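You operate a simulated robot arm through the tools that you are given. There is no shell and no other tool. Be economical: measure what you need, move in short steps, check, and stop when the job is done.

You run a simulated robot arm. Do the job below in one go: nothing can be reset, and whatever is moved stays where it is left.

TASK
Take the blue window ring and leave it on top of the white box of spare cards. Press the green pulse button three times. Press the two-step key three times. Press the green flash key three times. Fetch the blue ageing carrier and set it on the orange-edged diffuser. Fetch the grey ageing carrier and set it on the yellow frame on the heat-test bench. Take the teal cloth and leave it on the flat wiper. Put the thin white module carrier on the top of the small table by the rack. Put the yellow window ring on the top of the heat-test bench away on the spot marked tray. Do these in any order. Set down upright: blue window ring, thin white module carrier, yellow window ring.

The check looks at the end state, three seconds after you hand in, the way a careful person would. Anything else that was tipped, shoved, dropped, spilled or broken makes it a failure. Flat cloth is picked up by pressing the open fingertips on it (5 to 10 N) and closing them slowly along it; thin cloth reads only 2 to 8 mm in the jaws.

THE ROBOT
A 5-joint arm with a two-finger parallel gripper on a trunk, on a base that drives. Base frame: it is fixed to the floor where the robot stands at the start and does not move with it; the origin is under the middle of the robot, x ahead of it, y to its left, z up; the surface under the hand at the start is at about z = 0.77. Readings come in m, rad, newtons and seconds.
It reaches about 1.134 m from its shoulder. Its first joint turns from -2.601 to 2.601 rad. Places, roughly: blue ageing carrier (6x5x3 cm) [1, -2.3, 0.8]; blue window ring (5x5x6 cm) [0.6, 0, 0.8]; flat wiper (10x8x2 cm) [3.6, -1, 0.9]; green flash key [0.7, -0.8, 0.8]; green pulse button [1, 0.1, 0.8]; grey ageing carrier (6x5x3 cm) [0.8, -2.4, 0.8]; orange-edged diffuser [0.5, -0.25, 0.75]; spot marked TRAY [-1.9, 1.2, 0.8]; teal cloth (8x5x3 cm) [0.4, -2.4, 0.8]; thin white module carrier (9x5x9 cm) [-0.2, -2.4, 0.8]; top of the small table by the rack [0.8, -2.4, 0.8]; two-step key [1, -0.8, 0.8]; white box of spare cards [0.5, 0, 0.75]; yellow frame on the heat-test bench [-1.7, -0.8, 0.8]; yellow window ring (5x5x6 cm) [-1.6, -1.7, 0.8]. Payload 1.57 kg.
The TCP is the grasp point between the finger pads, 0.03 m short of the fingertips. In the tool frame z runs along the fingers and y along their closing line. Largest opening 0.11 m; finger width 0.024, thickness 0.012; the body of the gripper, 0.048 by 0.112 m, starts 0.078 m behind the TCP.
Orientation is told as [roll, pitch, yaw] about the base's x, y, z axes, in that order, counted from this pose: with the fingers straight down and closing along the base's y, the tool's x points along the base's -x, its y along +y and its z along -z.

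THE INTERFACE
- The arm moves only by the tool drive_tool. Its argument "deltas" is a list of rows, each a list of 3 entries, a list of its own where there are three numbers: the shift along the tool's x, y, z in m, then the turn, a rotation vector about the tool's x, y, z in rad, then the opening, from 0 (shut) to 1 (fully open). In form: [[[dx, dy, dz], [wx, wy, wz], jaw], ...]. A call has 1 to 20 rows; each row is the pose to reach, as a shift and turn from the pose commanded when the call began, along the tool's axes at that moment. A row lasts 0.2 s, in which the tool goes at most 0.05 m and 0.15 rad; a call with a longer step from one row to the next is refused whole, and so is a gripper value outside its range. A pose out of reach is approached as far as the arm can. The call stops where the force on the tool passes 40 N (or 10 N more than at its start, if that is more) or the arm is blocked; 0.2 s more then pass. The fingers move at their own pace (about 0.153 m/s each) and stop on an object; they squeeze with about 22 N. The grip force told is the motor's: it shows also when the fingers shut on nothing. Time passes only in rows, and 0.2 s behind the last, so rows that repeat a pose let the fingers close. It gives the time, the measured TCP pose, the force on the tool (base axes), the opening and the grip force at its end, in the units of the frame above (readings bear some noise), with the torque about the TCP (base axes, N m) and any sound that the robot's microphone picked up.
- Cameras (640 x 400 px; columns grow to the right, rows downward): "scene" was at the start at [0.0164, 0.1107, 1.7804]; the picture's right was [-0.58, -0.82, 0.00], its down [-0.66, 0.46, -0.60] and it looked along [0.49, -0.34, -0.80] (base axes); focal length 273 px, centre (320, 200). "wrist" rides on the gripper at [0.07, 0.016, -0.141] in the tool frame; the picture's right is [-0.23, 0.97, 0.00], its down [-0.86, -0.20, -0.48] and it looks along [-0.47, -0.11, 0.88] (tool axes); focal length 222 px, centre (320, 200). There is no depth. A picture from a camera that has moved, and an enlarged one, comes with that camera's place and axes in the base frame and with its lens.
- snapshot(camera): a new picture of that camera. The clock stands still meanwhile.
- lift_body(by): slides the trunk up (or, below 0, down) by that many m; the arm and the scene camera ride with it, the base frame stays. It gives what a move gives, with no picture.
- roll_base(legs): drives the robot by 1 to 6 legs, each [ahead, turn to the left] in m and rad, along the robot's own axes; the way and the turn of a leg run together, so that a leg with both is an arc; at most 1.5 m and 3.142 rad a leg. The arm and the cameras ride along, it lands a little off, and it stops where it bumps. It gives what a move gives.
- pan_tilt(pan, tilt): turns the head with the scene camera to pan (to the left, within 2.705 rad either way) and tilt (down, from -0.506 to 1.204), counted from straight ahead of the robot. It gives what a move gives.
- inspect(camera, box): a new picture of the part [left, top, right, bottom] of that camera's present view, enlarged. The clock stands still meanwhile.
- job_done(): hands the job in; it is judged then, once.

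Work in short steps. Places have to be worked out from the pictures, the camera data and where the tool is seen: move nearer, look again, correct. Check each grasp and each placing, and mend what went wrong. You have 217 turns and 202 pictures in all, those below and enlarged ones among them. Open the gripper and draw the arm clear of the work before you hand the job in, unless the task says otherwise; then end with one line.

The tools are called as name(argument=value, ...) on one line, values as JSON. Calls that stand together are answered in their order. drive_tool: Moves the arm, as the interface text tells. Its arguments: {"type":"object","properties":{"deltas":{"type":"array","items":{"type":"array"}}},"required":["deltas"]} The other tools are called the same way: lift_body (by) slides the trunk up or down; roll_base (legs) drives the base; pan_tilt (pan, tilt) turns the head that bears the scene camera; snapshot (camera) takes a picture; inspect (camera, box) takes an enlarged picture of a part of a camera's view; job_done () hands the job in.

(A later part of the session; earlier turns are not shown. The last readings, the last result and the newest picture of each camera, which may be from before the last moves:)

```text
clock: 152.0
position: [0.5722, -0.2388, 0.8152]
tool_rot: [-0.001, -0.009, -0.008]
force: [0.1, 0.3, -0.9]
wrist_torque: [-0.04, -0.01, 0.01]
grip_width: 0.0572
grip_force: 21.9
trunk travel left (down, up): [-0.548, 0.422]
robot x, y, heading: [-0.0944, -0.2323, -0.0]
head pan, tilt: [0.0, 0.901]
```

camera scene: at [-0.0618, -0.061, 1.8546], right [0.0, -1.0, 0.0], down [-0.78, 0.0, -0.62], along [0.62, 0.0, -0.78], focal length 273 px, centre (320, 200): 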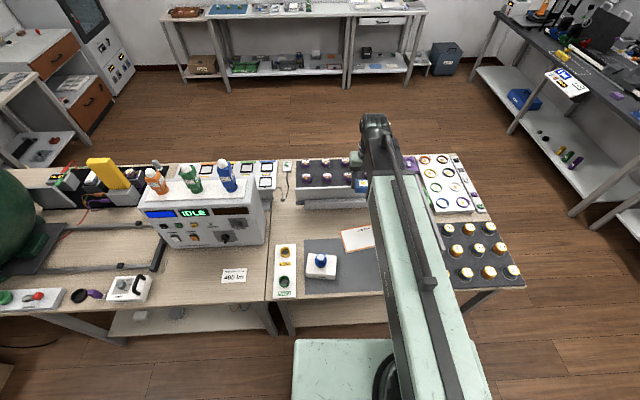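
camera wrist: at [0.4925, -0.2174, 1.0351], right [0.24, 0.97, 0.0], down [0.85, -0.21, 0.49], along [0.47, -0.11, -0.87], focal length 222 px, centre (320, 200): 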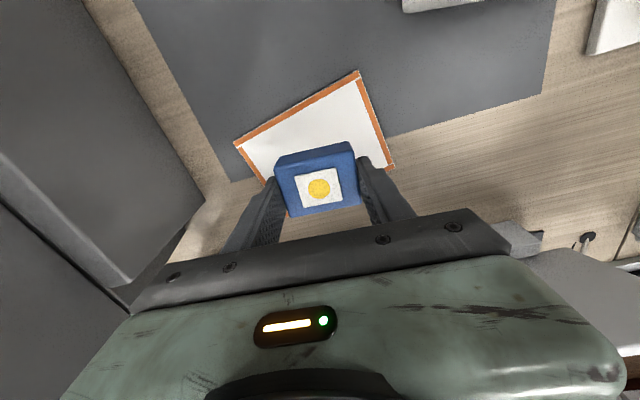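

lift_body(by=-0.004)

lift_body(by=-0.003)

lift_body(by=-0.002)

```text
clock: 152.5
position: [0.5725, -0.2399, 0.8115]
tool_rot: [-0.001, -0.009, -0.008]
force: [-0.2, -0.3, -0.9]
wrist_torque: [-0.01, 0.01, 0.04]
grip_width: 0.0574
grip_force: 22.5
trunk travel left (down, up): [-0.544, 0.426]
robot x, y, heading: [-0.0932, -0.2367, 0.002]
head pan, tilt: [0.0, 0.901]
```

```text
clock: 153.0
position: [0.5715, -0.2405, 0.8078]
tool_rot: [0.0, -0.007, -0.009]
force: [-0.3, 0.5, -0.6]
wrist_torque: [-0.02, 0.03, -0.02]
grip_width: 0.0575
grip_force: 21.8
trunk travel left (down, up): [-0.541, 0.429]
robot x, y, heading: [-0.0931, -0.2333, 0.004]
head pan, tilt: [0.0, 0.901]
```

```text
clock: 153.5
position: [0.5713, -0.2393, 0.8065]
tool_rot: [0.001, -0.009, -0.008]
force: [5.0, -0.1, 17.3]
wrist_torque: [0.04, 0.05, -0.04]
grip_width: 0.0575
grip_force: 22.0
trunk travel left (down, up): [-0.539, 0.431]
robot x, y, heading: [-0.0927, -0.234, 0.004]
head pan, tilt: [0.0, 0.901]
```

Contact with the diffuser (17 N). Ease 1 mm and open, then rise.

lift_body(by=0.001)

drive_tool(deltas=[[[0, 0, 0], [0, 0, 0], 0.65], [[0, 0, 0], [0, 0, 0], 0.8], [[0, 0, 0], [0, 0, 0], 0.8]])

lift_body(by=0.1)

snapshot(camera="wrist")

```text
clock: 154.0
position: [0.5721, -0.2396, 0.8062]
tool_rot: [0.0, -0.006, -0.009]
force: [-0.3, 0.2, 2.7]
wrist_torque: [0.04, -0.02, 0.0]
grip_width: 0.0574
grip_force: 21.7
trunk travel left (down, up): [-0.54, 0.43]
robot x, y, heading: [-0.0889, -0.2316, -0.0]
head pan, tilt: [0.0, 0.901]
```

```text
clock: 154.8
position: [0.573, -0.239, 0.8061]
tool_rot: [0.0, -0.01, -0.007]
force: [0.0, -0.8, -0.8]
wrist_torque: [-0.01, -0.04, 0.05]
grip_width: 0.088
grip_force: 0.0
trunk travel left (down, up): [-0.54, 0.43]
robot x, y, heading: [-0.0964, -0.2292, 0.001]
head pan, tilt: [0.0, 0.901]
```

```text
clock: 156.2
position: [0.5726, -0.2391, 0.9054]
tool_rot: [0.0, -0.009, -0.008]
force: [0.0, 0.4, 0.2]
wrist_torque: [0.03, 0.02, 0.01]
grip_width: 0.0879
grip_force: 0.0
trunk travel left (down, up): [-0.64, 0.33]
robot x, y, heading: [-0.098, -0.2309, -0.0]
head pan, tilt: [0.0, 0.901]
```

```text
139 pictures are left
camera wrist: at [0.5004, -0.2229, 1.047], right [0.24, 0.97, 0.0], down [0.85, -0.21, 0.49], along [0.47, -0.11, -0.87], focal length 222 px, centre (320, 200)
```

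wrist: 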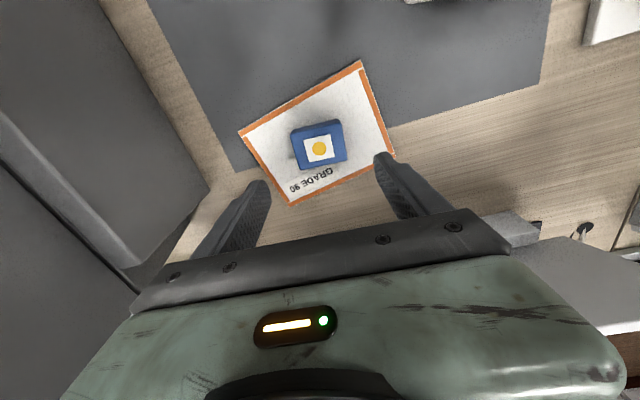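

Blue carrier sits on the diffuser. Next the thin white module carrier at ≈(−0.2, −2.4): raise, back off, turn and drive there.

lift_body(by=0.26)

roll_base(legs=[[-0.18, 0], [0, -1.571], [1.3, 0]])

snapshot(camera="scene")

snapshot(camera="wrist")

```text
clock: 158.8
position: [0.5722, -0.2392, 1.1664]
tool_rot: [-0.001, -0.01, -0.009]
force: [-0.1, -0.2, -0.9]
wrist_torque: [0.0, -0.03, -0.03]
grip_width: 0.0881
grip_force: 0.0
trunk travel left (down, up): [-0.9, 0.07]
robot x, y, heading: [-0.0923, -0.2283, -0.0]
head pan, tilt: [0.0, 0.901]
```

```text
clock: 170.4
position: [-0.2964, -2.212, 1.1665]
tool_rot: [-0.001, -0.005, -1.589]
force: [0.2, -0.1, -0.2]
wrist_torque: [0.06, -0.01, 0.0]
grip_width: 0.0879
grip_force: 0.0
trunk travel left (down, up): [-0.9, 0.07]
robot x, y, heading: [-0.2816, -1.5433, -1.574]
head pan, tilt: [0.0, 0.901]
```

```text
138 pictures are left
camera scene: at [-0.1121, -1.5767, 1.8766], right [-1.0, 0.0, 0.0], down [0.0, 0.78, -0.62], along [0.0, -0.62, -0.78], focal length 273 px, centre (320, 200)
```

scene: 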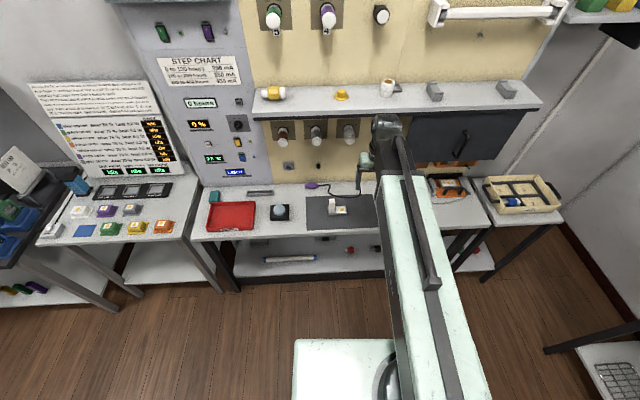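

```text
137 pictures are left
camera wrist: at [-0.2805, -2.1419, 1.307], right [0.97, -0.24, 0.0], down [-0.21, -0.85, 0.49], along [-0.12, -0.47, -0.87], focal length 222 px, centre (320, 200)
```

wrist: 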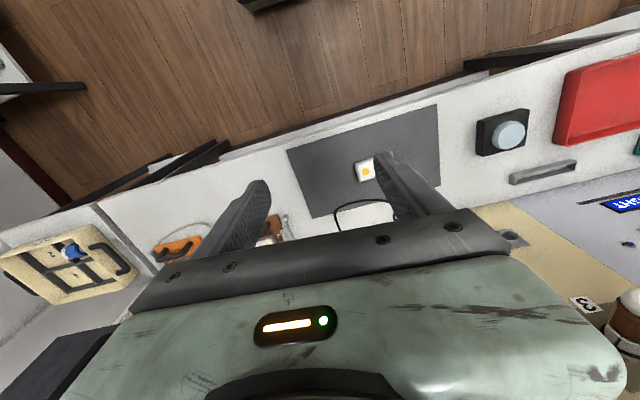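

inspect(camera="scene", box=[290, 160, 390, 240])

inspect(camera="scene", box=[30, 160, 210, 260])

inspect(camera="wrist", box=[270, 90, 450, 230])

```text
5.00 times, centred on (340, 200) of scene
camera zoom: at [-0.1121, -1.5767, 1.8766], right [-1.0, 0.0, 0.0], down [0.0, 0.78, -0.62], along [0.0, -0.62, -0.78], focal length 1365 px, centre (220, 200)
```

zoom: 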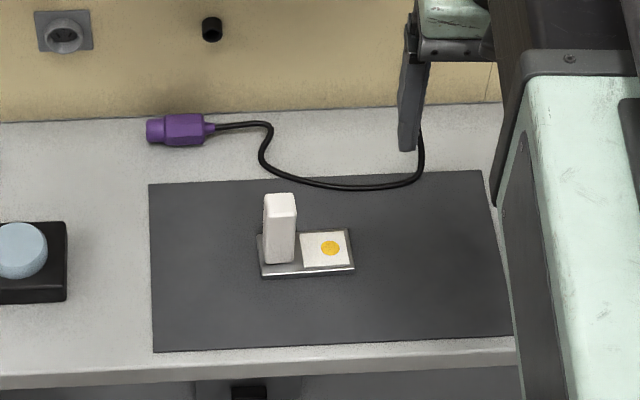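

```text
3.56 times, centred on (120, 210) of scene
camera zoom: at [-0.1121, -1.5767, 1.8766], right [-1.0, 0.0, 0.0], down [0.0, 0.78, -0.62], along [0.0, -0.62, -0.78], focal length 970 px, centre (1031, 164)
```

zoom: 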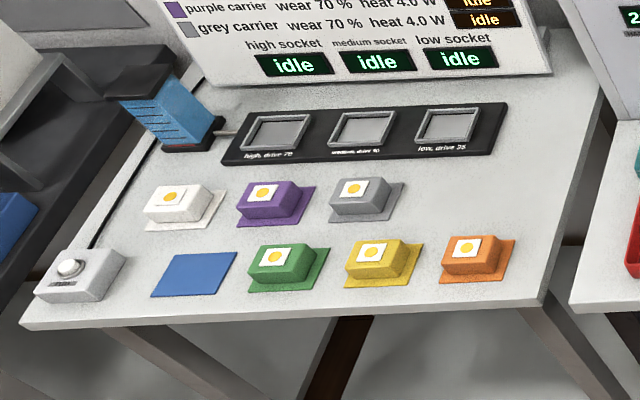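

```text
2.86 times, centred on (360, 160) of wrist
camera zoom: at [-0.2805, -2.1419, 1.307], right [0.97, -0.24, 0.0], down [-0.21, -0.85, 0.49], along [-0.12, -0.47, -0.87], focal length 635 px, centre (206, 314)
```

zoom: 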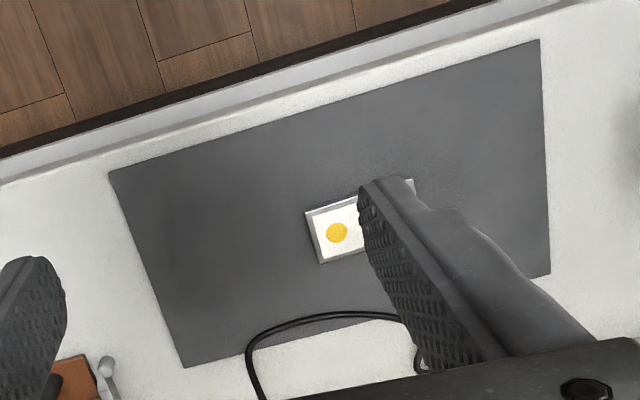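

The white carrier is a flat plate with an upright handle at ≈(−0.169, −2.357). I move above the handle, closing along x.

drive_tool(deltas=[[[-0.029, 0.026, 0], [0, 0, 0], 0.8], [[-0.058, 0.052, 0], [0, 0, 0], 0.8], [[-0.087, 0.078, 0], [0, 0, -0.018], 0.8], [[-0.116, 0.104, 0], [0, 0, -0.018], 0.8], [[-0.1427, 0.1296, 0], [0, 0, -0.018], 0.8], [[-0.1427, 0.1296, 0], [0, 0, -0.018], 0.8]])

lift_body(by=-0.15)

snapshot(camera="wrist")

inspect(camera="scene", box=[250, 100, 410, 200])

```text
clock: 171.8
position: [-0.1682, -2.3572, 1.1667]
tool_rot: [0.0, -0.009, -1.57]
force: [0.0, -0.8, 0.0]
wrist_torque: [0.01, -0.02, 0.03]
grip_width: 0.088
grip_force: 0.0
trunk travel left (down, up): [-0.9, 0.07]
robot x, y, heading: [-0.2842, -1.5504, -1.575]
head pan, tilt: [0.0, 0.901]
```

```text
clock: 173.5
position: [-0.1683, -2.3577, 1.016]
tool_rot: [0.0, -0.009, -1.568]
force: [0.1, -0.7, 0.5]
wrist_torque: [0.02, 0.01, -0.03]
grip_width: 0.0878
grip_force: 0.1
trunk travel left (down, up): [-0.75, 0.22]
robot x, y, heading: [-0.2796, -1.5459, -1.575]
head pan, tilt: [0.0, 0.901]
```

```text
133 pictures are left
camera wrist: at [-0.1535, -2.287, 1.1571], right [0.97, -0.23, 0.0], down [-0.2, -0.85, 0.49], along [-0.11, -0.47, -0.87], focal length 222 px, centre (320, 200)
```

wrist: 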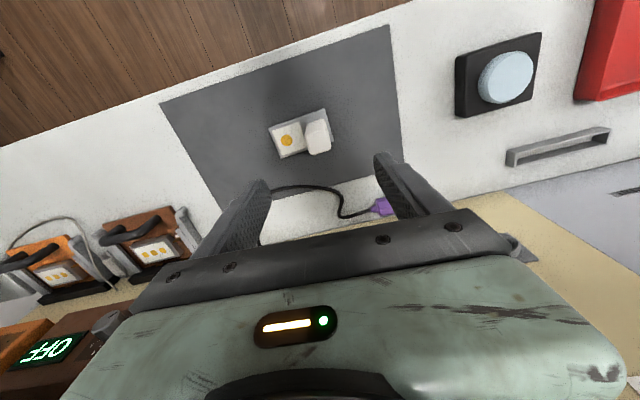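

```text
4.00 times, centred on (330, 150) of scene
camera zoom: at [-0.1121, -1.5765, 1.7267], right [-1.0, 0.0, 0.0], down [0.0, 0.78, -0.62], along [0.0, -0.62, -0.78], focal length 1092 px, centre (280, 400)
```

zoom: 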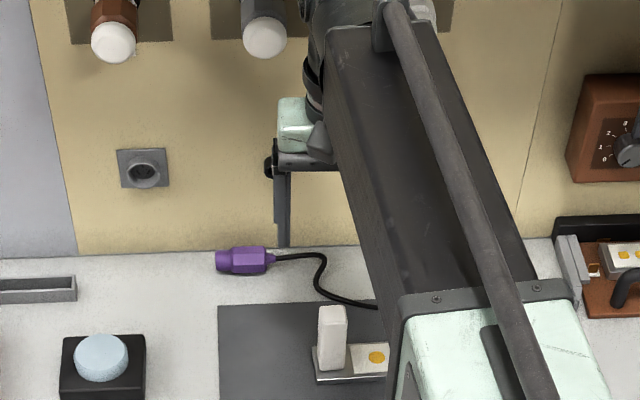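

Handle is at (−0.172, −2.350). Small shift and lower toward the handle.

drive_tool(deltas=[[[0.006, -0.003, 0], [0, 0, 0], 0.8], [[0.006, -0.003, 0], [0, 0, 0], 0.8]])

lift_body(by=-0.1)

snapshot(camera="wrist")

```text
clock: 174.1
position: [-0.172, -2.3517, 1.0167]
tool_rot: [0.0, -0.008, -1.568]
force: [-0.1, -0.4, -0.3]
wrist_torque: [0.01, 0.04, -0.02]
grip_width: 0.0883
grip_force: 0.1
trunk travel left (down, up): [-0.75, 0.22]
robot x, y, heading: [-0.2813, -1.5413, -1.573]
head pan, tilt: [0.0, 0.901]
```

```text
clock: 175.5
position: [-0.1712, -2.3522, 0.9163]
tool_rot: [0.0, -0.009, -1.569]
force: [-0.4, 0.4, -0.1]
wrist_torque: [-0.02, 0.0, -0.03]
grip_width: 0.088
grip_force: 0.0
trunk travel left (down, up): [-0.65, 0.32]
robot x, y, heading: [-0.2861, -1.5443, -1.571]
head pan, tilt: [0.0, 0.901]
```

```text
131 pictures are left
camera wrist: at [-0.1561, -2.2808, 1.0571], right [0.97, -0.23, 0.0], down [-0.2, -0.85, 0.49], along [-0.11, -0.47, -0.87], focal length 222 px, centre (320, 200)
```

wrist: 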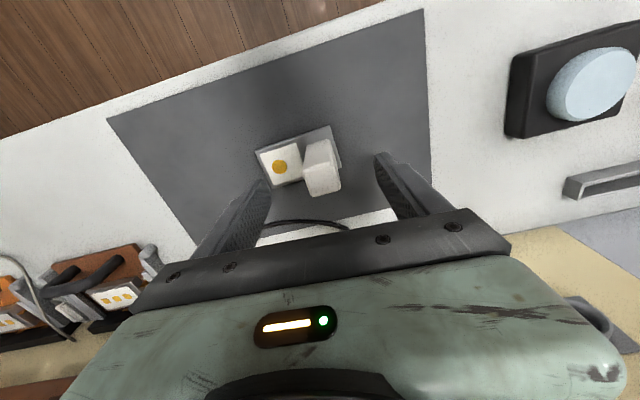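

Lower 0.045 m and close on the handle.

lift_body(by=-0.045)

drive_tool(deltas=[[[0, 0, 0], [0, 0, 0], 0.5], [[0, 0, 0], [0, 0, 0], 0.3], [[0, 0, 0], [0, 0, 0], 0.1], [[0, 0, 0], [0, 0, 0], 0.1], [[0, 0, 0], [0, 0, 0], 0.1]])

inspect(camera="wrist", box=[200, 80, 440, 230])

```text
clock: 176.3
position: [-0.1715, -2.3505, 0.8725]
tool_rot: [0.0, -0.008, -1.57]
force: [0.0, -0.2, 0.1]
wrist_torque: [0.0, 0.01, 0.02]
grip_width: 0.0881
grip_force: 0.0
trunk travel left (down, up): [-0.605, 0.365]
robot x, y, heading: [-0.2802, -1.5433, -1.573]
head pan, tilt: [0.0, 0.901]
```

```text
clock: 177.5
position: [-0.171, -2.3522, 0.8721]
tool_rot: [0.001, -0.01, -1.569]
force: [0.5, -0.2, 2.1]
wrist_torque: [-0.1, -0.04, 0.05]
grip_width: 0.0276
grip_force: 22.8
trunk travel left (down, up): [-0.605, 0.365]
robot x, y, heading: [-0.2872, -1.5452, -1.573]
head pan, tilt: [0.0, 0.901]
```

```text
2.67 times, centred on (320, 155) of wrist
camera zoom: at [-0.156, -2.2808, 1.0121], right [0.97, -0.23, 0.0], down [-0.2, -0.85, 0.49], along [-0.11, -0.47, -0.87], focal length 592 px, centre (320, 320)
```

zoom: 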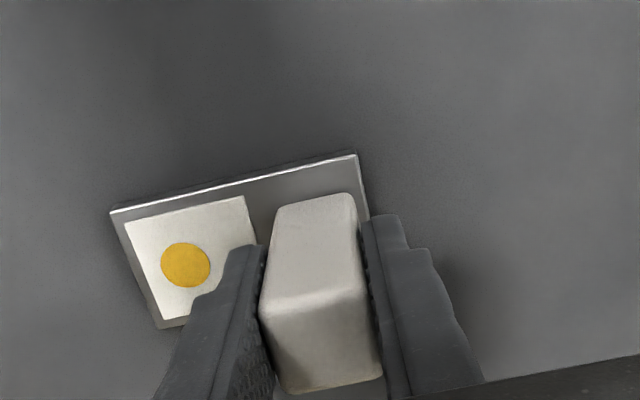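

Handle held (28 mm). Lift.

lift_body(by=0.06)

inspect(camera="wrist", box=[200, 80, 440, 230])

inspect(camera="scene", box=[250, 100, 410, 200])

```text
clock: 178.5
position: [-0.1721, -2.3507, 0.9313]
tool_rot: [0.0, -0.008, -1.569]
force: [0.1, 0.3, -2.0]
wrist_torque: [0.02, -0.02, 0.02]
grip_width: 0.0278
grip_force: 21.7
trunk travel left (down, up): [-0.665, 0.305]
robot x, y, heading: [-0.2809, -1.5477, -1.574]
head pan, tilt: [0.0, 0.901]
```

```text
2.67 times, centred on (320, 155) of wrist
camera zoom: at [-0.1561, -2.2811, 1.0719], right [0.97, -0.23, 0.0], down [-0.2, -0.85, 0.49], along [-0.11, -0.47, -0.87], focal length 592 px, centre (320, 320)
```

zoom: 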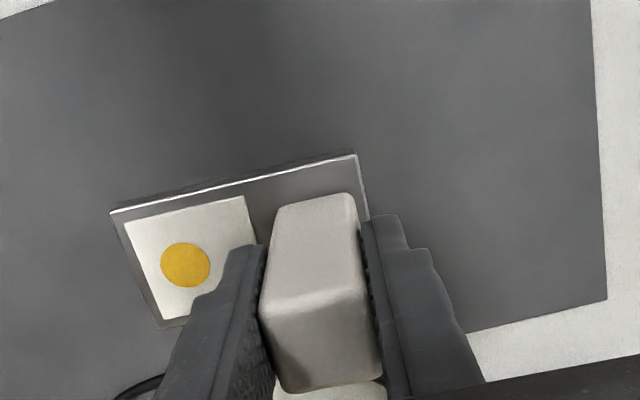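

```text
4.00 times, centred on (330, 150) of scene
camera zoom: at [-0.112, -1.5768, 1.6416], right [-1.0, 0.0, 0.0], down [0.0, 0.78, -0.62], along [0.0, -0.62, -0.78], focal length 1092 px, centre (280, 400)
```

zoom: 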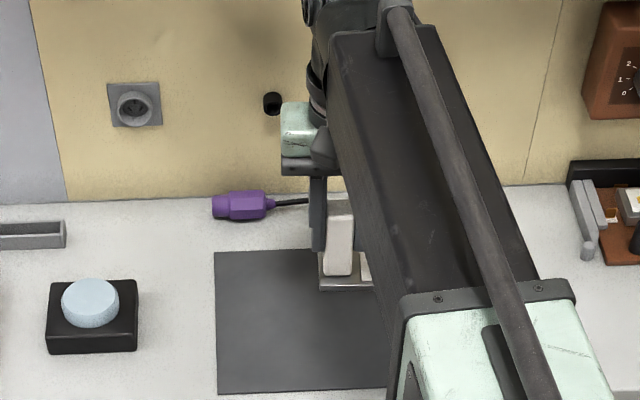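

Held level. Raise, retract the arm, and drive to the small table.

lift_body(by=0.24)

drive_tool(deltas=[[[0.04, 0, 0], [0, 0, 0], 0.1], [[0.08, -0.02, 0], [0, 0, 0], 0.1], [[0.12, -0.045, 0], [0, 0, 0], 0.1], [[0.16, -0.07, 0], [0, 0, 0], 0.1], [[0.19, -0.1, 0], [0, 0, 0], 0.1], [[0.19, -0.1, 0], [0, 0, 0], 0.1]])

roll_base(legs=[[0, 1.571], [1.0, 0], [0, -1.571]])

snapshot(camera="wrist")

snapshot(camera="scene")

```text
clock: 181.0
position: [-0.1718, -2.3513, 1.1716]
tool_rot: [0.0, -0.007, -1.567]
force: [0.5, 0.8, -2.2]
wrist_torque: [0.01, 0.01, -0.03]
grip_width: 0.0278
grip_force: 21.7
trunk travel left (down, up): [-0.905, 0.065]
robot x, y, heading: [-0.2845, -1.5493, -1.578]
head pan, tilt: [0.0, 0.901]
```

```text
clock: 182.4
position: [-0.2707, -2.1611, 1.1711]
tool_rot: [-0.001, -0.008, -1.57]
force: [0.0, -0.7, -1.7]
wrist_torque: [0.0, 0.0, 0.0]
grip_width: 0.0277
grip_force: 21.8
trunk travel left (down, up): [-0.905, 0.065]
robot x, y, heading: [-0.2794, -1.5501, -1.578]
head pan, tilt: [0.0, 0.901]
```

```text
clock: 195.3
position: [0.7562, -2.1581, 1.1713]
tool_rot: [-0.003, -0.006, -1.564]
force: [0.0, 0.2, -1.6]
wrist_torque: [0.01, 0.0, -0.02]
grip_width: 0.0279
grip_force: 21.5
trunk travel left (down, up): [-0.905, 0.065]
robot x, y, heading: [0.74, -1.5475, -1.569]
head pan, tilt: [0.0, 0.901]
```

```text
127 pictures are left
camera wrist: at [0.7712, -2.0888, 1.3121], right [0.98, -0.22, 0.0], down [-0.19, -0.85, 0.49], along [-0.11, -0.47, -0.87], focal length 222 px, centre (320, 200)
```

wrist: 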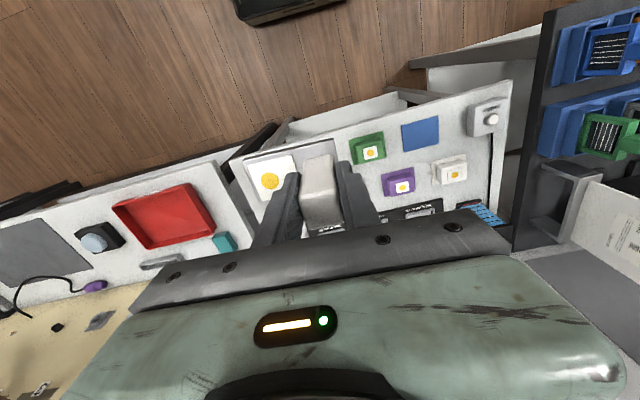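

```text
126 pictures are left
camera scene: at [0.9115, -1.5739, 1.8816], right [-1.0, 0.0, 0.0], down [0.0, 0.78, -0.62], along [0.0, -0.62, -0.78], focal length 273 px, centre (320, 200)
```

scene: 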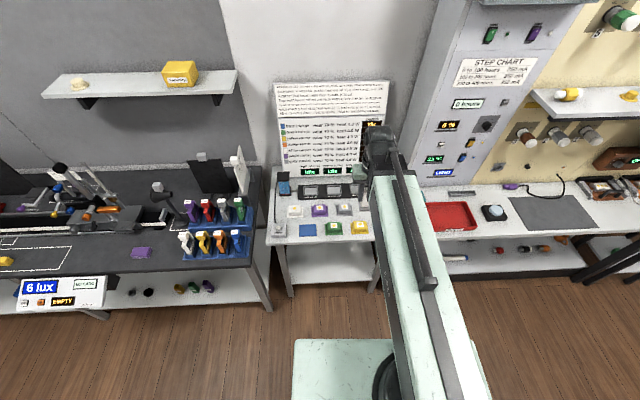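

inspect(camera="scene", box=[260, 160, 420, 260])

```text
4.00 times, centred on (340, 210) of scene
camera zoom: at [0.9115, -1.5739, 1.8816], right [-1.0, 0.0, 0.0], down [0.0, 0.78, -0.62], along [0.0, -0.62, -0.78], focal length 1092 px, centre (240, 160)
```

zoom: 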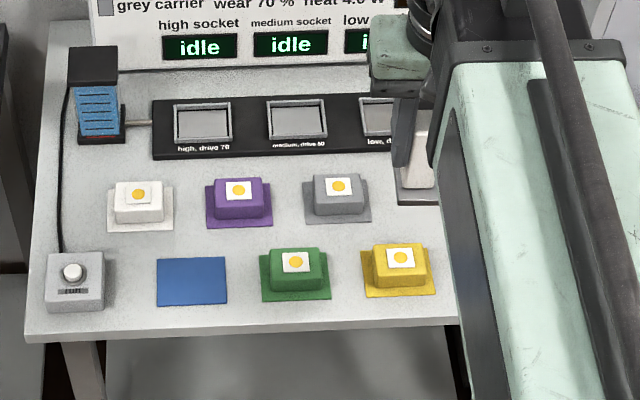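

Free spot between the orange pad and the socket strip: plate centre (0.645, −2.37), so TCP to (0.668, −2.367).

drive_tool(deltas=[[[-0.042, -0.018, 0], [0, 0, 0], 0.1], [[-0.084, -0.036, 0], [0, 0, 0], 0.1], [[-0.126, -0.054, 0], [0, 0, 0], 0.1], [[-0.168, -0.072, 0], [0, 0, 0], 0.1], [[-0.2086, -0.0888, 0], [0, 0, 0], 0.1], [[-0.2086, -0.0888, 0], [0, 0, 0], 0.1]])

lift_body(by=-0.18)

snapshot(camera="wrist")

snapshot(camera="scene")

```text
clock: 196.7
position: [0.6666, -2.3656, 1.1716]
tool_rot: [0.002, -0.01, -1.564]
force: [1.1, -0.2, -2.4]
wrist_torque: [0.0, -0.05, 0.0]
grip_width: 0.0278
grip_force: 22.2
trunk travel left (down, up): [-0.905, 0.065]
robot x, y, heading: [0.7427, -1.5466, -1.567]
head pan, tilt: [0.0, 0.901]
```

```text
clock: 198.7
position: [0.6675, -2.3674, 0.9927]
tool_rot: [0.0, -0.009, -1.564]
force: [0.9, -0.5, -1.3]
wrist_torque: [0.03, -0.05, 0.0]
grip_width: 0.0276
grip_force: 22.2
trunk travel left (down, up): [-0.725, 0.245]
robot x, y, heading: [0.7428, -1.5478, -1.57]
head pan, tilt: [0.0, 0.901]
```

```text
124 pictures are left
camera wrist: at [0.682, -2.296, 1.132], right [0.98, -0.22, 0.0], down [-0.19, -0.85, 0.49], along [-0.11, -0.47, -0.87], focal length 222 px, centre (320, 200)
```

wrist: 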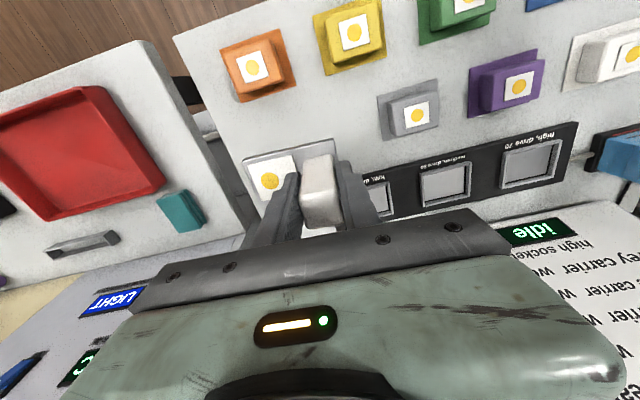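

```text
123 pictures are left
camera scene: at [0.9106, -1.5743, 1.7017], right [-1.0, 0.0, 0.0], down [0.0, 0.78, -0.62], along [0.0, -0.62, -0.78], focal length 273 px, centre (320, 200)
```

scene: 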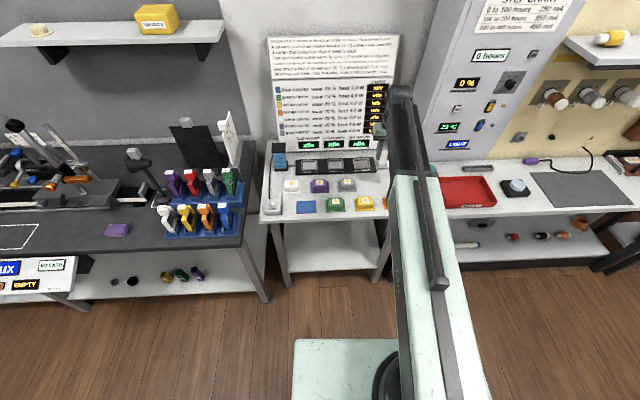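

Landing area is clear. Lower, then step down to contact.

lift_body(by=-0.1)

snapshot(camera="wrist")

lift_body(by=-0.012)

lift_body(by=-0.004)

```text
clock: 200.0
position: [0.6672, -2.3662, 0.8911]
tool_rot: [0.001, -0.008, -1.563]
force: [-0.1, -0.3, -0.8]
wrist_torque: [0.03, -0.02, -0.02]
grip_width: 0.0279
grip_force: 21.6
trunk travel left (down, up): [-0.625, 0.345]
robot x, y, heading: [0.7401, -1.5408, -1.567]
head pan, tilt: [0.0, 0.901]
```

```text
122 pictures are left
camera wrist: at [0.682, -2.296, 1.032], right [0.98, -0.22, 0.0], down [-0.19, -0.85, 0.49], along [-0.11, -0.47, -0.87], focal length 222 px, centre (320, 200)
```

wrist: 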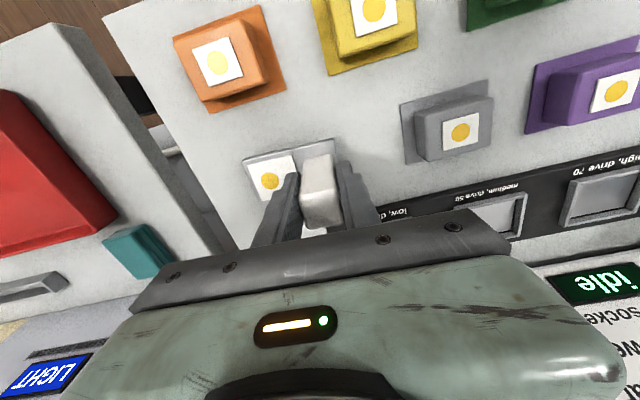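

```text
clock: 200.6
position: [0.6674, -2.3677, 0.8796]
tool_rot: [-0.001, -0.006, -1.561]
force: [-0.2, 0.0, -2.0]
wrist_torque: [0.01, 0.0, -0.01]
grip_width: 0.0279
grip_force: 22.2
trunk travel left (down, up): [-0.613, 0.357]
robot x, y, heading: [0.7427, -1.5419, -1.566]
head pan, tilt: [0.0, 0.901]
```

```text
clock: 201.2
position: [0.6664, -2.3672, 0.8746]
tool_rot: [0.001, -0.008, -1.564]
force: [0.3, -0.5, -1.7]
wrist_torque: [0.01, -0.02, -0.02]
grip_width: 0.0279
grip_force: 22.6
trunk travel left (down, up): [-0.609, 0.361]
robot x, y, heading: [0.7365, -1.5435, -1.572]
head pan, tilt: [0.0, 0.901]
```

lift_body(by=-0.003)

lift_body(by=-0.002)

inspect(camera="wrist", box=[200, 80, 440, 230])

```text
clock: 201.7
position: [0.6676, -2.3669, 0.8719]
tool_rot: [-0.001, -0.008, -1.564]
force: [-0.4, -0.2, -1.1]
wrist_torque: [0.03, -0.01, 0.0]
grip_width: 0.0281
grip_force: 22.1
trunk travel left (down, up): [-0.606, 0.364]
robot x, y, heading: [0.7404, -1.5485, -1.573]
head pan, tilt: [0.0, 0.901]
```

```text
clock: 202.2
position: [0.6678, -2.3658, 0.8703]
tool_rot: [-0.001, -0.006, -1.564]
force: [-0.4, 1.0, -1.7]
wrist_torque: [0.01, -0.01, 0.0]
grip_width: 0.0275
grip_force: 22.0
trunk travel left (down, up): [-0.604, 0.366]
robot x, y, heading: [0.7401, -1.544, -1.566]
head pan, tilt: [0.0, 0.901]
```

```text
2.67 times, centred on (320, 155) of wrist
camera zoom: at [0.682, -2.296, 1.0109], right [0.98, -0.22, 0.0], down [-0.19, -0.85, 0.49], along [-0.11, -0.47, -0.87], focal length 592 px, centre (320, 320)
```

zoom: 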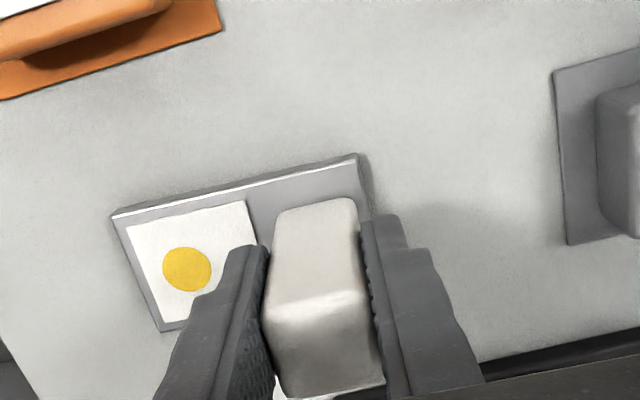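

lift_body(by=-0.002)

lift_body(by=-0.002)

```text
clock: 202.7
position: [0.6674, -2.3661, 0.8686]
tool_rot: [0.0, -0.007, -1.561]
force: [0.3, -1.4, 1.2]
wrist_torque: [-0.09, -0.09, 0.0]
grip_width: 0.0278
grip_force: 21.9
trunk travel left (down, up): [-0.602, 0.368]
robot x, y, heading: [0.743, -1.546, -1.57]
head pan, tilt: [0.0, 0.901]
```

```text
clock: 203.2
position: [0.6675, -2.3658, 0.8672]
tool_rot: [-0.002, -0.011, -1.564]
force: [-0.7, -5.8, 18.3]
wrist_torque: [-0.14, -0.02, 0.05]
grip_width: 0.028
grip_force: 21.9
trunk travel left (down, up): [-0.6, 0.37]
robot x, y, heading: [0.7359, -1.5436, -1.568]
head pan, tilt: [0.0, 0.901]
```

Contact. Ease 1 mm, open slowly, then rise.

lift_body(by=0.001)

drive_tool(deltas=[[[0, 0, 0], [0, 0, 0], 0.35], [[0, 0, 0], [0, 0, 0], 0.6], [[0, 0, 0], [0, 0, 0], 0.75], [[0, 0, 0], [0, 0, 0], 0.75]])

lift_body(by=0.12)

snapshot(camera="wrist")

```text
clock: 203.7
position: [0.6673, -2.3649, 0.8682]
tool_rot: [0.0, -0.009, -1.564]
force: [-0.5, -1.1, 6.4]
wrist_torque: [-0.22, -0.09, -0.01]
grip_width: 0.0278
grip_force: 21.7
trunk travel left (down, up): [-0.601, 0.369]
robot x, y, heading: [0.7407, -1.5467, -1.571]
head pan, tilt: [0.0, 0.901]
```

```text
clock: 204.7
position: [0.6664, -2.3665, 0.868]
tool_rot: [0.0, -0.009, -1.564]
force: [0.4, 0.3, 0.6]
wrist_torque: [-0.01, 0.06, -0.02]
grip_width: 0.0827
grip_force: 0.0
trunk travel left (down, up): [-0.601, 0.369]
robot x, y, heading: [0.7418, -1.5436, -1.571]
head pan, tilt: [0.0, 0.901]
```

```text
clock: 206.2
position: [0.6673, -2.3667, 0.988]
tool_rot: [-0.001, -0.008, -1.564]
force: [-0.2, -0.6, -0.2]
wrist_torque: [0.03, 0.02, -0.02]
grip_width: 0.0824
grip_force: 0.0
trunk travel left (down, up): [-0.721, 0.249]
robot x, y, heading: [0.741, -1.5443, -1.57]
head pan, tilt: [0.0, 0.901]
```

```text
120 pictures are left
camera wrist: at [0.682, -2.296, 1.128], right [0.98, -0.22, 0.0], down [-0.19, -0.85, 0.49], along [-0.11, -0.47, -0.87], focal length 222 px, centre (320, 200)
```

wrist: 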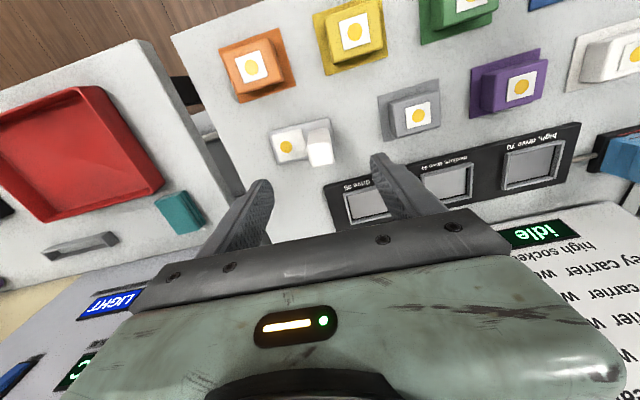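

White carrier stands. Now grey at ≈(0.789, −2.363): move over and lower.

drive_tool(deltas=[[[0.001, 0.041, 0], [0, 0, 0], 0.8], [[0.002, 0.082, 0], [0, 0, 0], 0.8], [[0.003, 0.122, 0], [0, 0, 0], 0.8], [[0.003, 0.122, 0], [0, 0, 0], 0.8]])

lift_body(by=-0.1)

snapshot(camera="wrist")

```text
clock: 207.2
position: [0.7903, -2.3637, 0.9881]
tool_rot: [-0.001, -0.009, -1.563]
force: [0.5, 0.1, -0.2]
wrist_torque: [0.02, 0.02, -0.02]
grip_width: 0.088
grip_force: 0.0
trunk travel left (down, up): [-0.721, 0.249]
robot x, y, heading: [0.743, -1.5413, -1.568]
head pan, tilt: [0.0, 0.901]
```

```text
clock: 208.6
position: [0.7918, -2.3626, 0.8866]
tool_rot: [-0.001, -0.009, -1.565]
force: [0.4, 1.3, 0.3]
wrist_torque: [0.02, 0.04, -0.01]
grip_width: 0.088
grip_force: 0.1
trunk travel left (down, up): [-0.621, 0.349]
robot x, y, heading: [0.7427, -1.5449, -1.567]
head pan, tilt: [0.0, 0.901]
```

```text
119 pictures are left
camera wrist: at [0.8054, -2.2929, 1.0281], right [0.98, -0.22, 0.0], down [-0.19, -0.85, 0.49], along [-0.11, -0.47, -0.87], focal length 222 px, centre (320, 200)
```

wrist: 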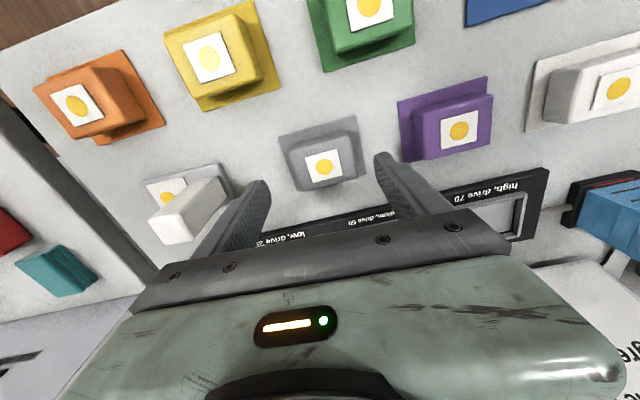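

Well centred. Lower to grasp and close.

lift_body(by=-0.051)

drive_tool(deltas=[[[0, 0, 0], [0, 0, 0], 0.6], [[0, 0, 0], [0, 0, 0], 0.4], [[0, 0, 0], [0, 0, 0], 0.3], [[0, 0, 0], [0, 0, 0], 0.3]])

lift_body(by=0.08)

snapshot(camera="wrist")

```text
clock: 209.5
position: [0.7902, -2.3637, 0.8362]
tool_rot: [0.003, -0.009, -1.563]
force: [-0.9, 0.5, 0.9]
wrist_torque: [-0.01, -0.01, 0.01]
grip_width: 0.0881
grip_force: 0.0
trunk travel left (down, up): [-0.57, 0.4]
robot x, y, heading: [0.7393, -1.5452, -1.572]
head pan, tilt: [0.0, 0.901]
```

```text
clock: 210.5
position: [0.7897, -2.3642, 0.8366]
tool_rot: [0.001, -0.007, -1.564]
force: [0.5, 0.3, 1.0]
wrist_torque: [-0.02, -0.06, 0.05]
grip_width: 0.0577
grip_force: 21.9
trunk travel left (down, up): [-0.57, 0.4]
robot x, y, heading: [0.7415, -1.5449, -1.573]
head pan, tilt: [0.0, 0.901]
```

```text
clock: 211.7
position: [0.7908, -2.3639, 0.9165]
tool_rot: [0.001, -0.007, -1.565]
force: [0.4, 0.8, -1.9]
wrist_torque: [-0.02, -0.01, 0.01]
grip_width: 0.0575
grip_force: 22.1
trunk travel left (down, up): [-0.65, 0.32]
robot x, y, heading: [0.7423, -1.5437, -1.574]
head pan, tilt: [0.0, 0.901]
```

```text
118 pictures are left
camera wrist: at [0.8055, -2.293, 1.0569], right [0.98, -0.22, 0.0], down [-0.19, -0.85, 0.49], along [-0.11, -0.47, -0.87], focal length 222 px, centre (320, 200)
```

wrist: 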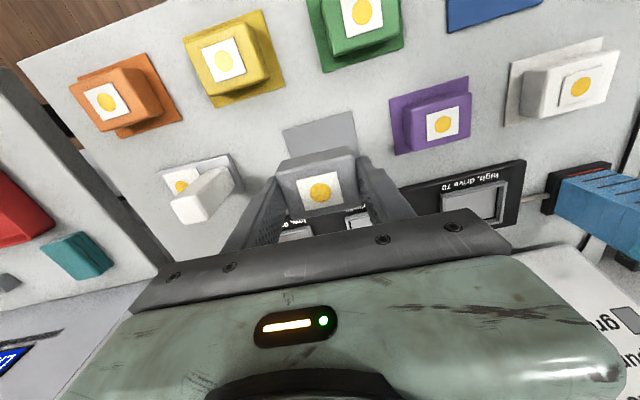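

Grey held. Raise, retract, and drive to the heat-test bench.

lift_body(by=0.25)

drive_tool(deltas=[[[0.045, 0, 0], [0, 0, 0], 0.3], [[0.09, -0.015, 0], [0, 0, 0], 0.3], [[0.135, -0.03, 0], [0, 0, 0], 0.3], [[0.18, -0.04, 0], [0, 0, 0], 0.3], [[0.18, -0.04, 0], [0, 0, 0], 0.3]])

roll_base(legs=[[0, -1.571], [1.45, 0], [0, -1.571], [0.76, 0], [0, 1.571]])

snapshot(camera="scene")

snapshot(camera="wrist")

```text
clock: 214.2
position: [0.7907, -2.3631, 1.1655]
tool_rot: [0.001, -0.008, -1.564]
force: [-0.5, -0.1, -1.1]
wrist_torque: [-0.01, 0.0, -0.02]
grip_width: 0.0576
grip_force: 22.0
trunk travel left (down, up): [-0.9, 0.07]
robot x, y, heading: [0.742, -1.5419, -1.572]
head pan, tilt: [0.0, 0.901]
```

```text
clock: 215.4
position: [0.7492, -2.1856, 1.1666]
tool_rot: [0.001, -0.008, -1.564]
force: [0.1, -0.3, -1.5]
wrist_torque: [0.01, 0.03, 0.0]
grip_width: 0.0573
grip_force: 22.4
trunk travel left (down, up): [-0.9, 0.07]
robot x, y, heading: [0.7425, -1.5437, -1.568]
head pan, tilt: [0.0, 0.901]
```

```text
clock: 237.8
position: [-1.3643, -0.8813, 1.1668]
tool_rot: [-0.002, -0.007, -3.106]
force: [-0.1, 0.4, -1.0]
wrist_torque: [-0.01, -0.03, -0.03]
grip_width: 0.0573
grip_force: 22.3
trunk travel left (down, up): [-0.9, 0.07]
robot x, y, heading: [-0.727, -0.8371, -3.113]
head pan, tilt: [0.0, 0.901]
```

```text
117 pictures are left
camera scene: at [-0.752, -1.0059, 1.8765], right [-0.02, 1.0, 0.0], down [0.78, 0.02, -0.62], along [-0.62, -0.01, -0.78], focal length 273 px, centre (320, 200)
```

scene: 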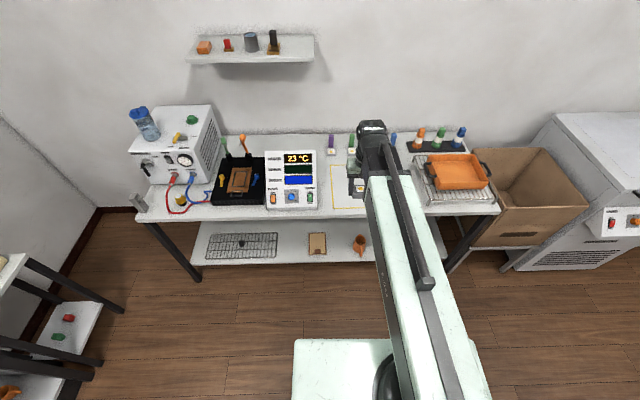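

```text
116 pictures are left
camera wrist: at [-1.2946, -0.8961, 1.3068], right [-0.19, -0.98, 0.0], down [-0.86, 0.17, 0.49], along [-0.48, 0.09, -0.87], focal length 222 px, centre (320, 200)
```

wrist: 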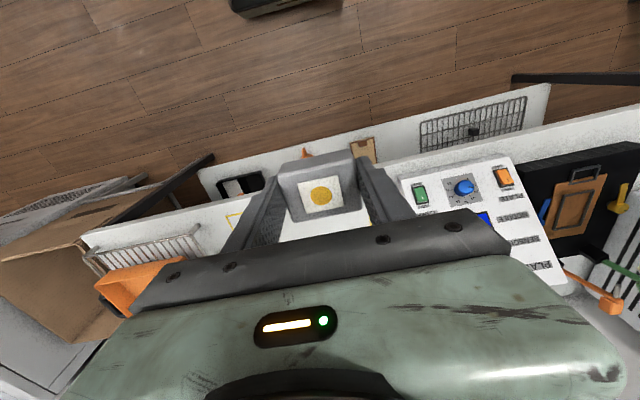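

Frame spans about x −1.55…−1.87, y −0.58…−0.96. I move forward 0.18 m.

roll_base(legs=[[0, -0.028], [0.18, 0]])

drive_tool(deltas=[[[-0.03, -0.035, 0], [0, 0, 0], 0.3], [[-0.06, -0.07, 0], [0, 0, 0], 0.3], [[-0.09, -0.1, 0], [0, 0, 0], 0.3], [[-0.12, -0.11, 0], [0, 0, 0], 0.3], [[-0.15, -0.11, 0], [0, 0, 0], 0.3], [[-0.15, -0.11, 0], [0, 0, 0], 0.3]])

snapshot(camera="wrist")

snapshot(camera="scene")

```text
clock: 239.7
position: [-1.5481, -0.8659, 1.1657]
tool_rot: [0.001, -0.006, -3.131]
force: [-0.5, -0.8, -1.1]
wrist_torque: [0.01, 0.01, 0.02]
grip_width: 0.0574
grip_force: 22.2
trunk travel left (down, up): [-0.9, 0.07]
robot x, y, heading: [-0.9076, -0.8374, 3.141]
head pan, tilt: [0.0, 0.901]
```

```text
clock: 241.1
position: [-1.6996, -0.7548, 1.1676]
tool_rot: [0.0, -0.009, -3.131]
force: [0.2, -0.4, -1.9]
wrist_torque: [0.0, -0.02, 0.0]
grip_width: 0.0574
grip_force: 22.5
trunk travel left (down, up): [-0.9, 0.07]
robot x, y, heading: [-0.9043, -0.8368, 3.136]
head pan, tilt: [0.0, 0.901]
```

```text
115 pictures are left
camera wrist: at [-1.6293, -0.7713, 1.3071], right [-0.22, -0.98, 0.0], down [-0.85, 0.19, 0.49], along [-0.47, 0.1, -0.87], focal length 222 px, centre (320, 200)
```

wrist: 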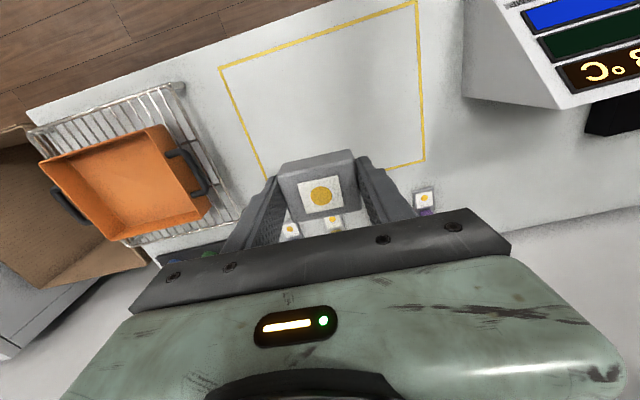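

```text
114 pictures are left
camera scene: at [-0.9373, -1.0036, 1.8766], right [0.0, 1.0, 0.0], down [0.78, 0.0, -0.62], along [-0.62, 0.0, -0.78], focal length 273 px, centre (320, 200)
```

scene: 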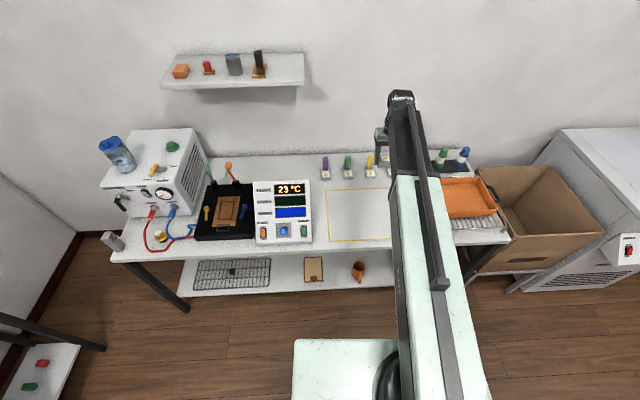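

TCP is over the frame's centre. Lower and step to contact.

lift_body(by=-0.3)

snapshot(camera="wrist")

lift_body(by=-0.02)

lift_body(by=-0.006)

```text
clock: 244.1
position: [-1.6996, -0.7558, 0.8654]
tool_rot: [-0.001, -0.008, -3.132]
force: [0.0, 0.2, -0.3]
wrist_torque: [0.02, 0.01, 0.02]
grip_width: 0.0571
grip_force: 21.8
trunk travel left (down, up): [-0.6, 0.37]
robot x, y, heading: [-0.9081, -0.8405, 3.141]
head pan, tilt: [0.0, 0.901]
```

```text
113 pictures are left
camera wrist: at [-1.6293, -0.7714, 1.007], right [-0.22, -0.98, 0.0], down [-0.85, 0.19, 0.49], along [-0.47, 0.1, -0.87], focal length 222 px, centre (320, 200)
```

wrist: 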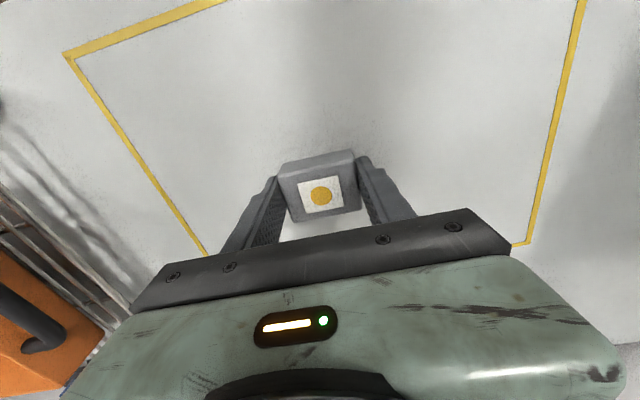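

```text
clock: 244.8
position: [-1.698, -0.7552, 0.8459]
tool_rot: [0.001, -0.008, -3.131]
force: [0.1, 0.0, -0.5]
wrist_torque: [-0.01, 0.03, 0.0]
grip_width: 0.0571
grip_force: 22.3
trunk travel left (down, up): [-0.58, 0.39]
robot x, y, heading: [-0.9064, -0.8406, 3.14]
head pan, tilt: [0.0, 0.901]
```

```text
clock: 245.3
position: [-1.6974, -0.7566, 0.8408]
tool_rot: [0.0, -0.009, -3.13]
force: [-0.6, 0.5, -1.4]
wrist_torque: [0.03, -0.01, 0.02]
grip_width: 0.0575
grip_force: 21.9
trunk travel left (down, up): [-0.574, 0.396]
robot x, y, heading: [-0.9085, -0.8356, 3.139]
head pan, tilt: [0.0, 0.901]
```

lift_body(by=-0.004)

lift_body(by=-0.003)

lift_body(by=-0.002)

```text
clock: 245.8
position: [-1.6988, -0.7557, 0.835]
tool_rot: [0.0, -0.009, -3.131]
force: [0.3, 0.0, -0.3]
wrist_torque: [-0.02, 0.03, 0.0]
grip_width: 0.0574
grip_force: 21.4
trunk travel left (down, up): [-0.57, 0.4]
robot x, y, heading: [-0.9076, -0.8372, 3.144]
head pan, tilt: [0.0, 0.901]
```

```text
clock: 246.4
position: [-1.6984, -0.7556, 0.8334]
tool_rot: [0.0, -0.008, -3.131]
force: [1.0, -0.3, 2.5]
wrist_torque: [-0.08, 0.05, -0.01]
grip_width: 0.0574
grip_force: 22.1
trunk travel left (down, up): [-0.567, 0.403]
robot x, y, heading: [-0.9024, -0.8361, 3.14]
head pan, tilt: [0.0, 0.901]
```

```text
clock: 246.9
position: [-1.6988, -0.7558, 0.8331]
tool_rot: [-0.001, -0.011, -3.131]
force: [-5.7, 0.4, 18.5]
wrist_torque: [0.0, 0.18, -0.01]
grip_width: 0.0574
grip_force: 21.9
trunk travel left (down, up): [-0.565, 0.405]
robot x, y, heading: [-0.9052, -0.8333, 3.134]
head pan, tilt: [0.0, 0.901]
```

Contact. Ease, open, rise.

lift_body(by=0.001)

drive_tool(deltas=[[[0, 0, 0], [0, 0, 0], 0.65], [[0, 0, 0], [0, 0, 0], 0.85], [[0, 0, 0], [0, 0, 0], 0.85]])

lift_body(by=0.33)

snapshot(camera="wrist")

inspect(camera="scene", box=[80, 120, 340, 280])

```text
clock: 247.4
position: [-1.6995, -0.7561, 0.8316]
tool_rot: [0.0, -0.008, -3.132]
force: [-1.0, 0.0, 5.7]
wrist_torque: [0.01, 0.19, -0.02]
grip_width: 0.0574
grip_force: 21.9
trunk travel left (down, up): [-0.566, 0.404]
robot x, y, heading: [-0.9054, -0.8354, 3.143]
head pan, tilt: [0.0, 0.901]
```

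```text
clock: 248.2
position: [-1.6982, -0.7564, 0.8318]
tool_rot: [-0.001, -0.009, -3.132]
force: [0.5, 1.1, 0.2]
wrist_torque: [-0.03, -0.02, 0.02]
grip_width: 0.0936
grip_force: 0.0
trunk travel left (down, up): [-0.566, 0.404]
robot x, y, heading: [-0.9091, -0.8366, 3.141]
head pan, tilt: [0.0, 0.901]
```

```text
clock: 251.4
position: [-1.6985, -0.7545, 1.1628]
tool_rot: [-0.001, -0.01, -3.131]
force: [0.0, -0.3, 1.1]
wrist_torque: [0.02, -0.01, 0.01]
grip_width: 0.0936
grip_force: 0.0
trunk travel left (down, up): [-0.896, 0.074]
robot x, y, heading: [-0.9068, -0.8346, 3.137]
head pan, tilt: [0.0, 0.901]
```

```text
112 pictures are left
camera wrist: at [-1.6293, -0.7715, 1.303], right [-0.22, -0.98, 0.0], down [-0.85, 0.19, 0.49], along [-0.47, 0.1, -0.87], focal length 222 px, centre (320, 200)
```

wrist: 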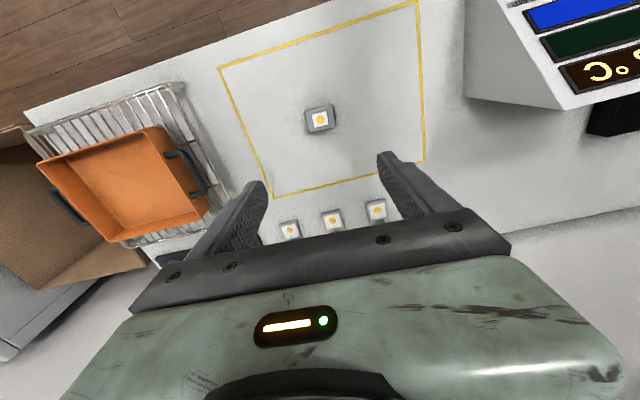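

```text
2.46 times, centred on (210, 200) of scene
camera zoom: at [-0.9374, -1.0037, 1.8726], right [0.0, 1.0, 0.0], down [0.78, 0.0, -0.62], along [-0.62, 0.0, -0.78], focal length 672 px, centre (591, 200)
```

zoom: 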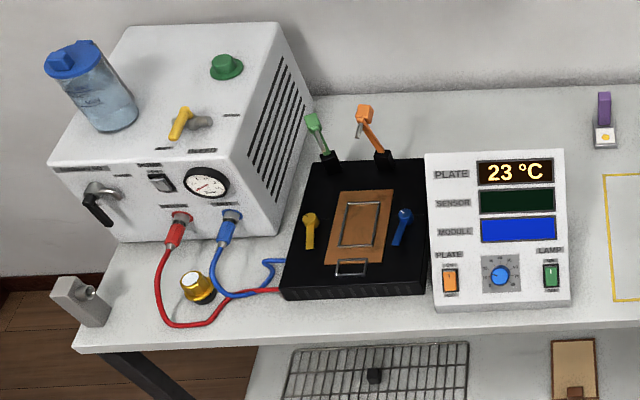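

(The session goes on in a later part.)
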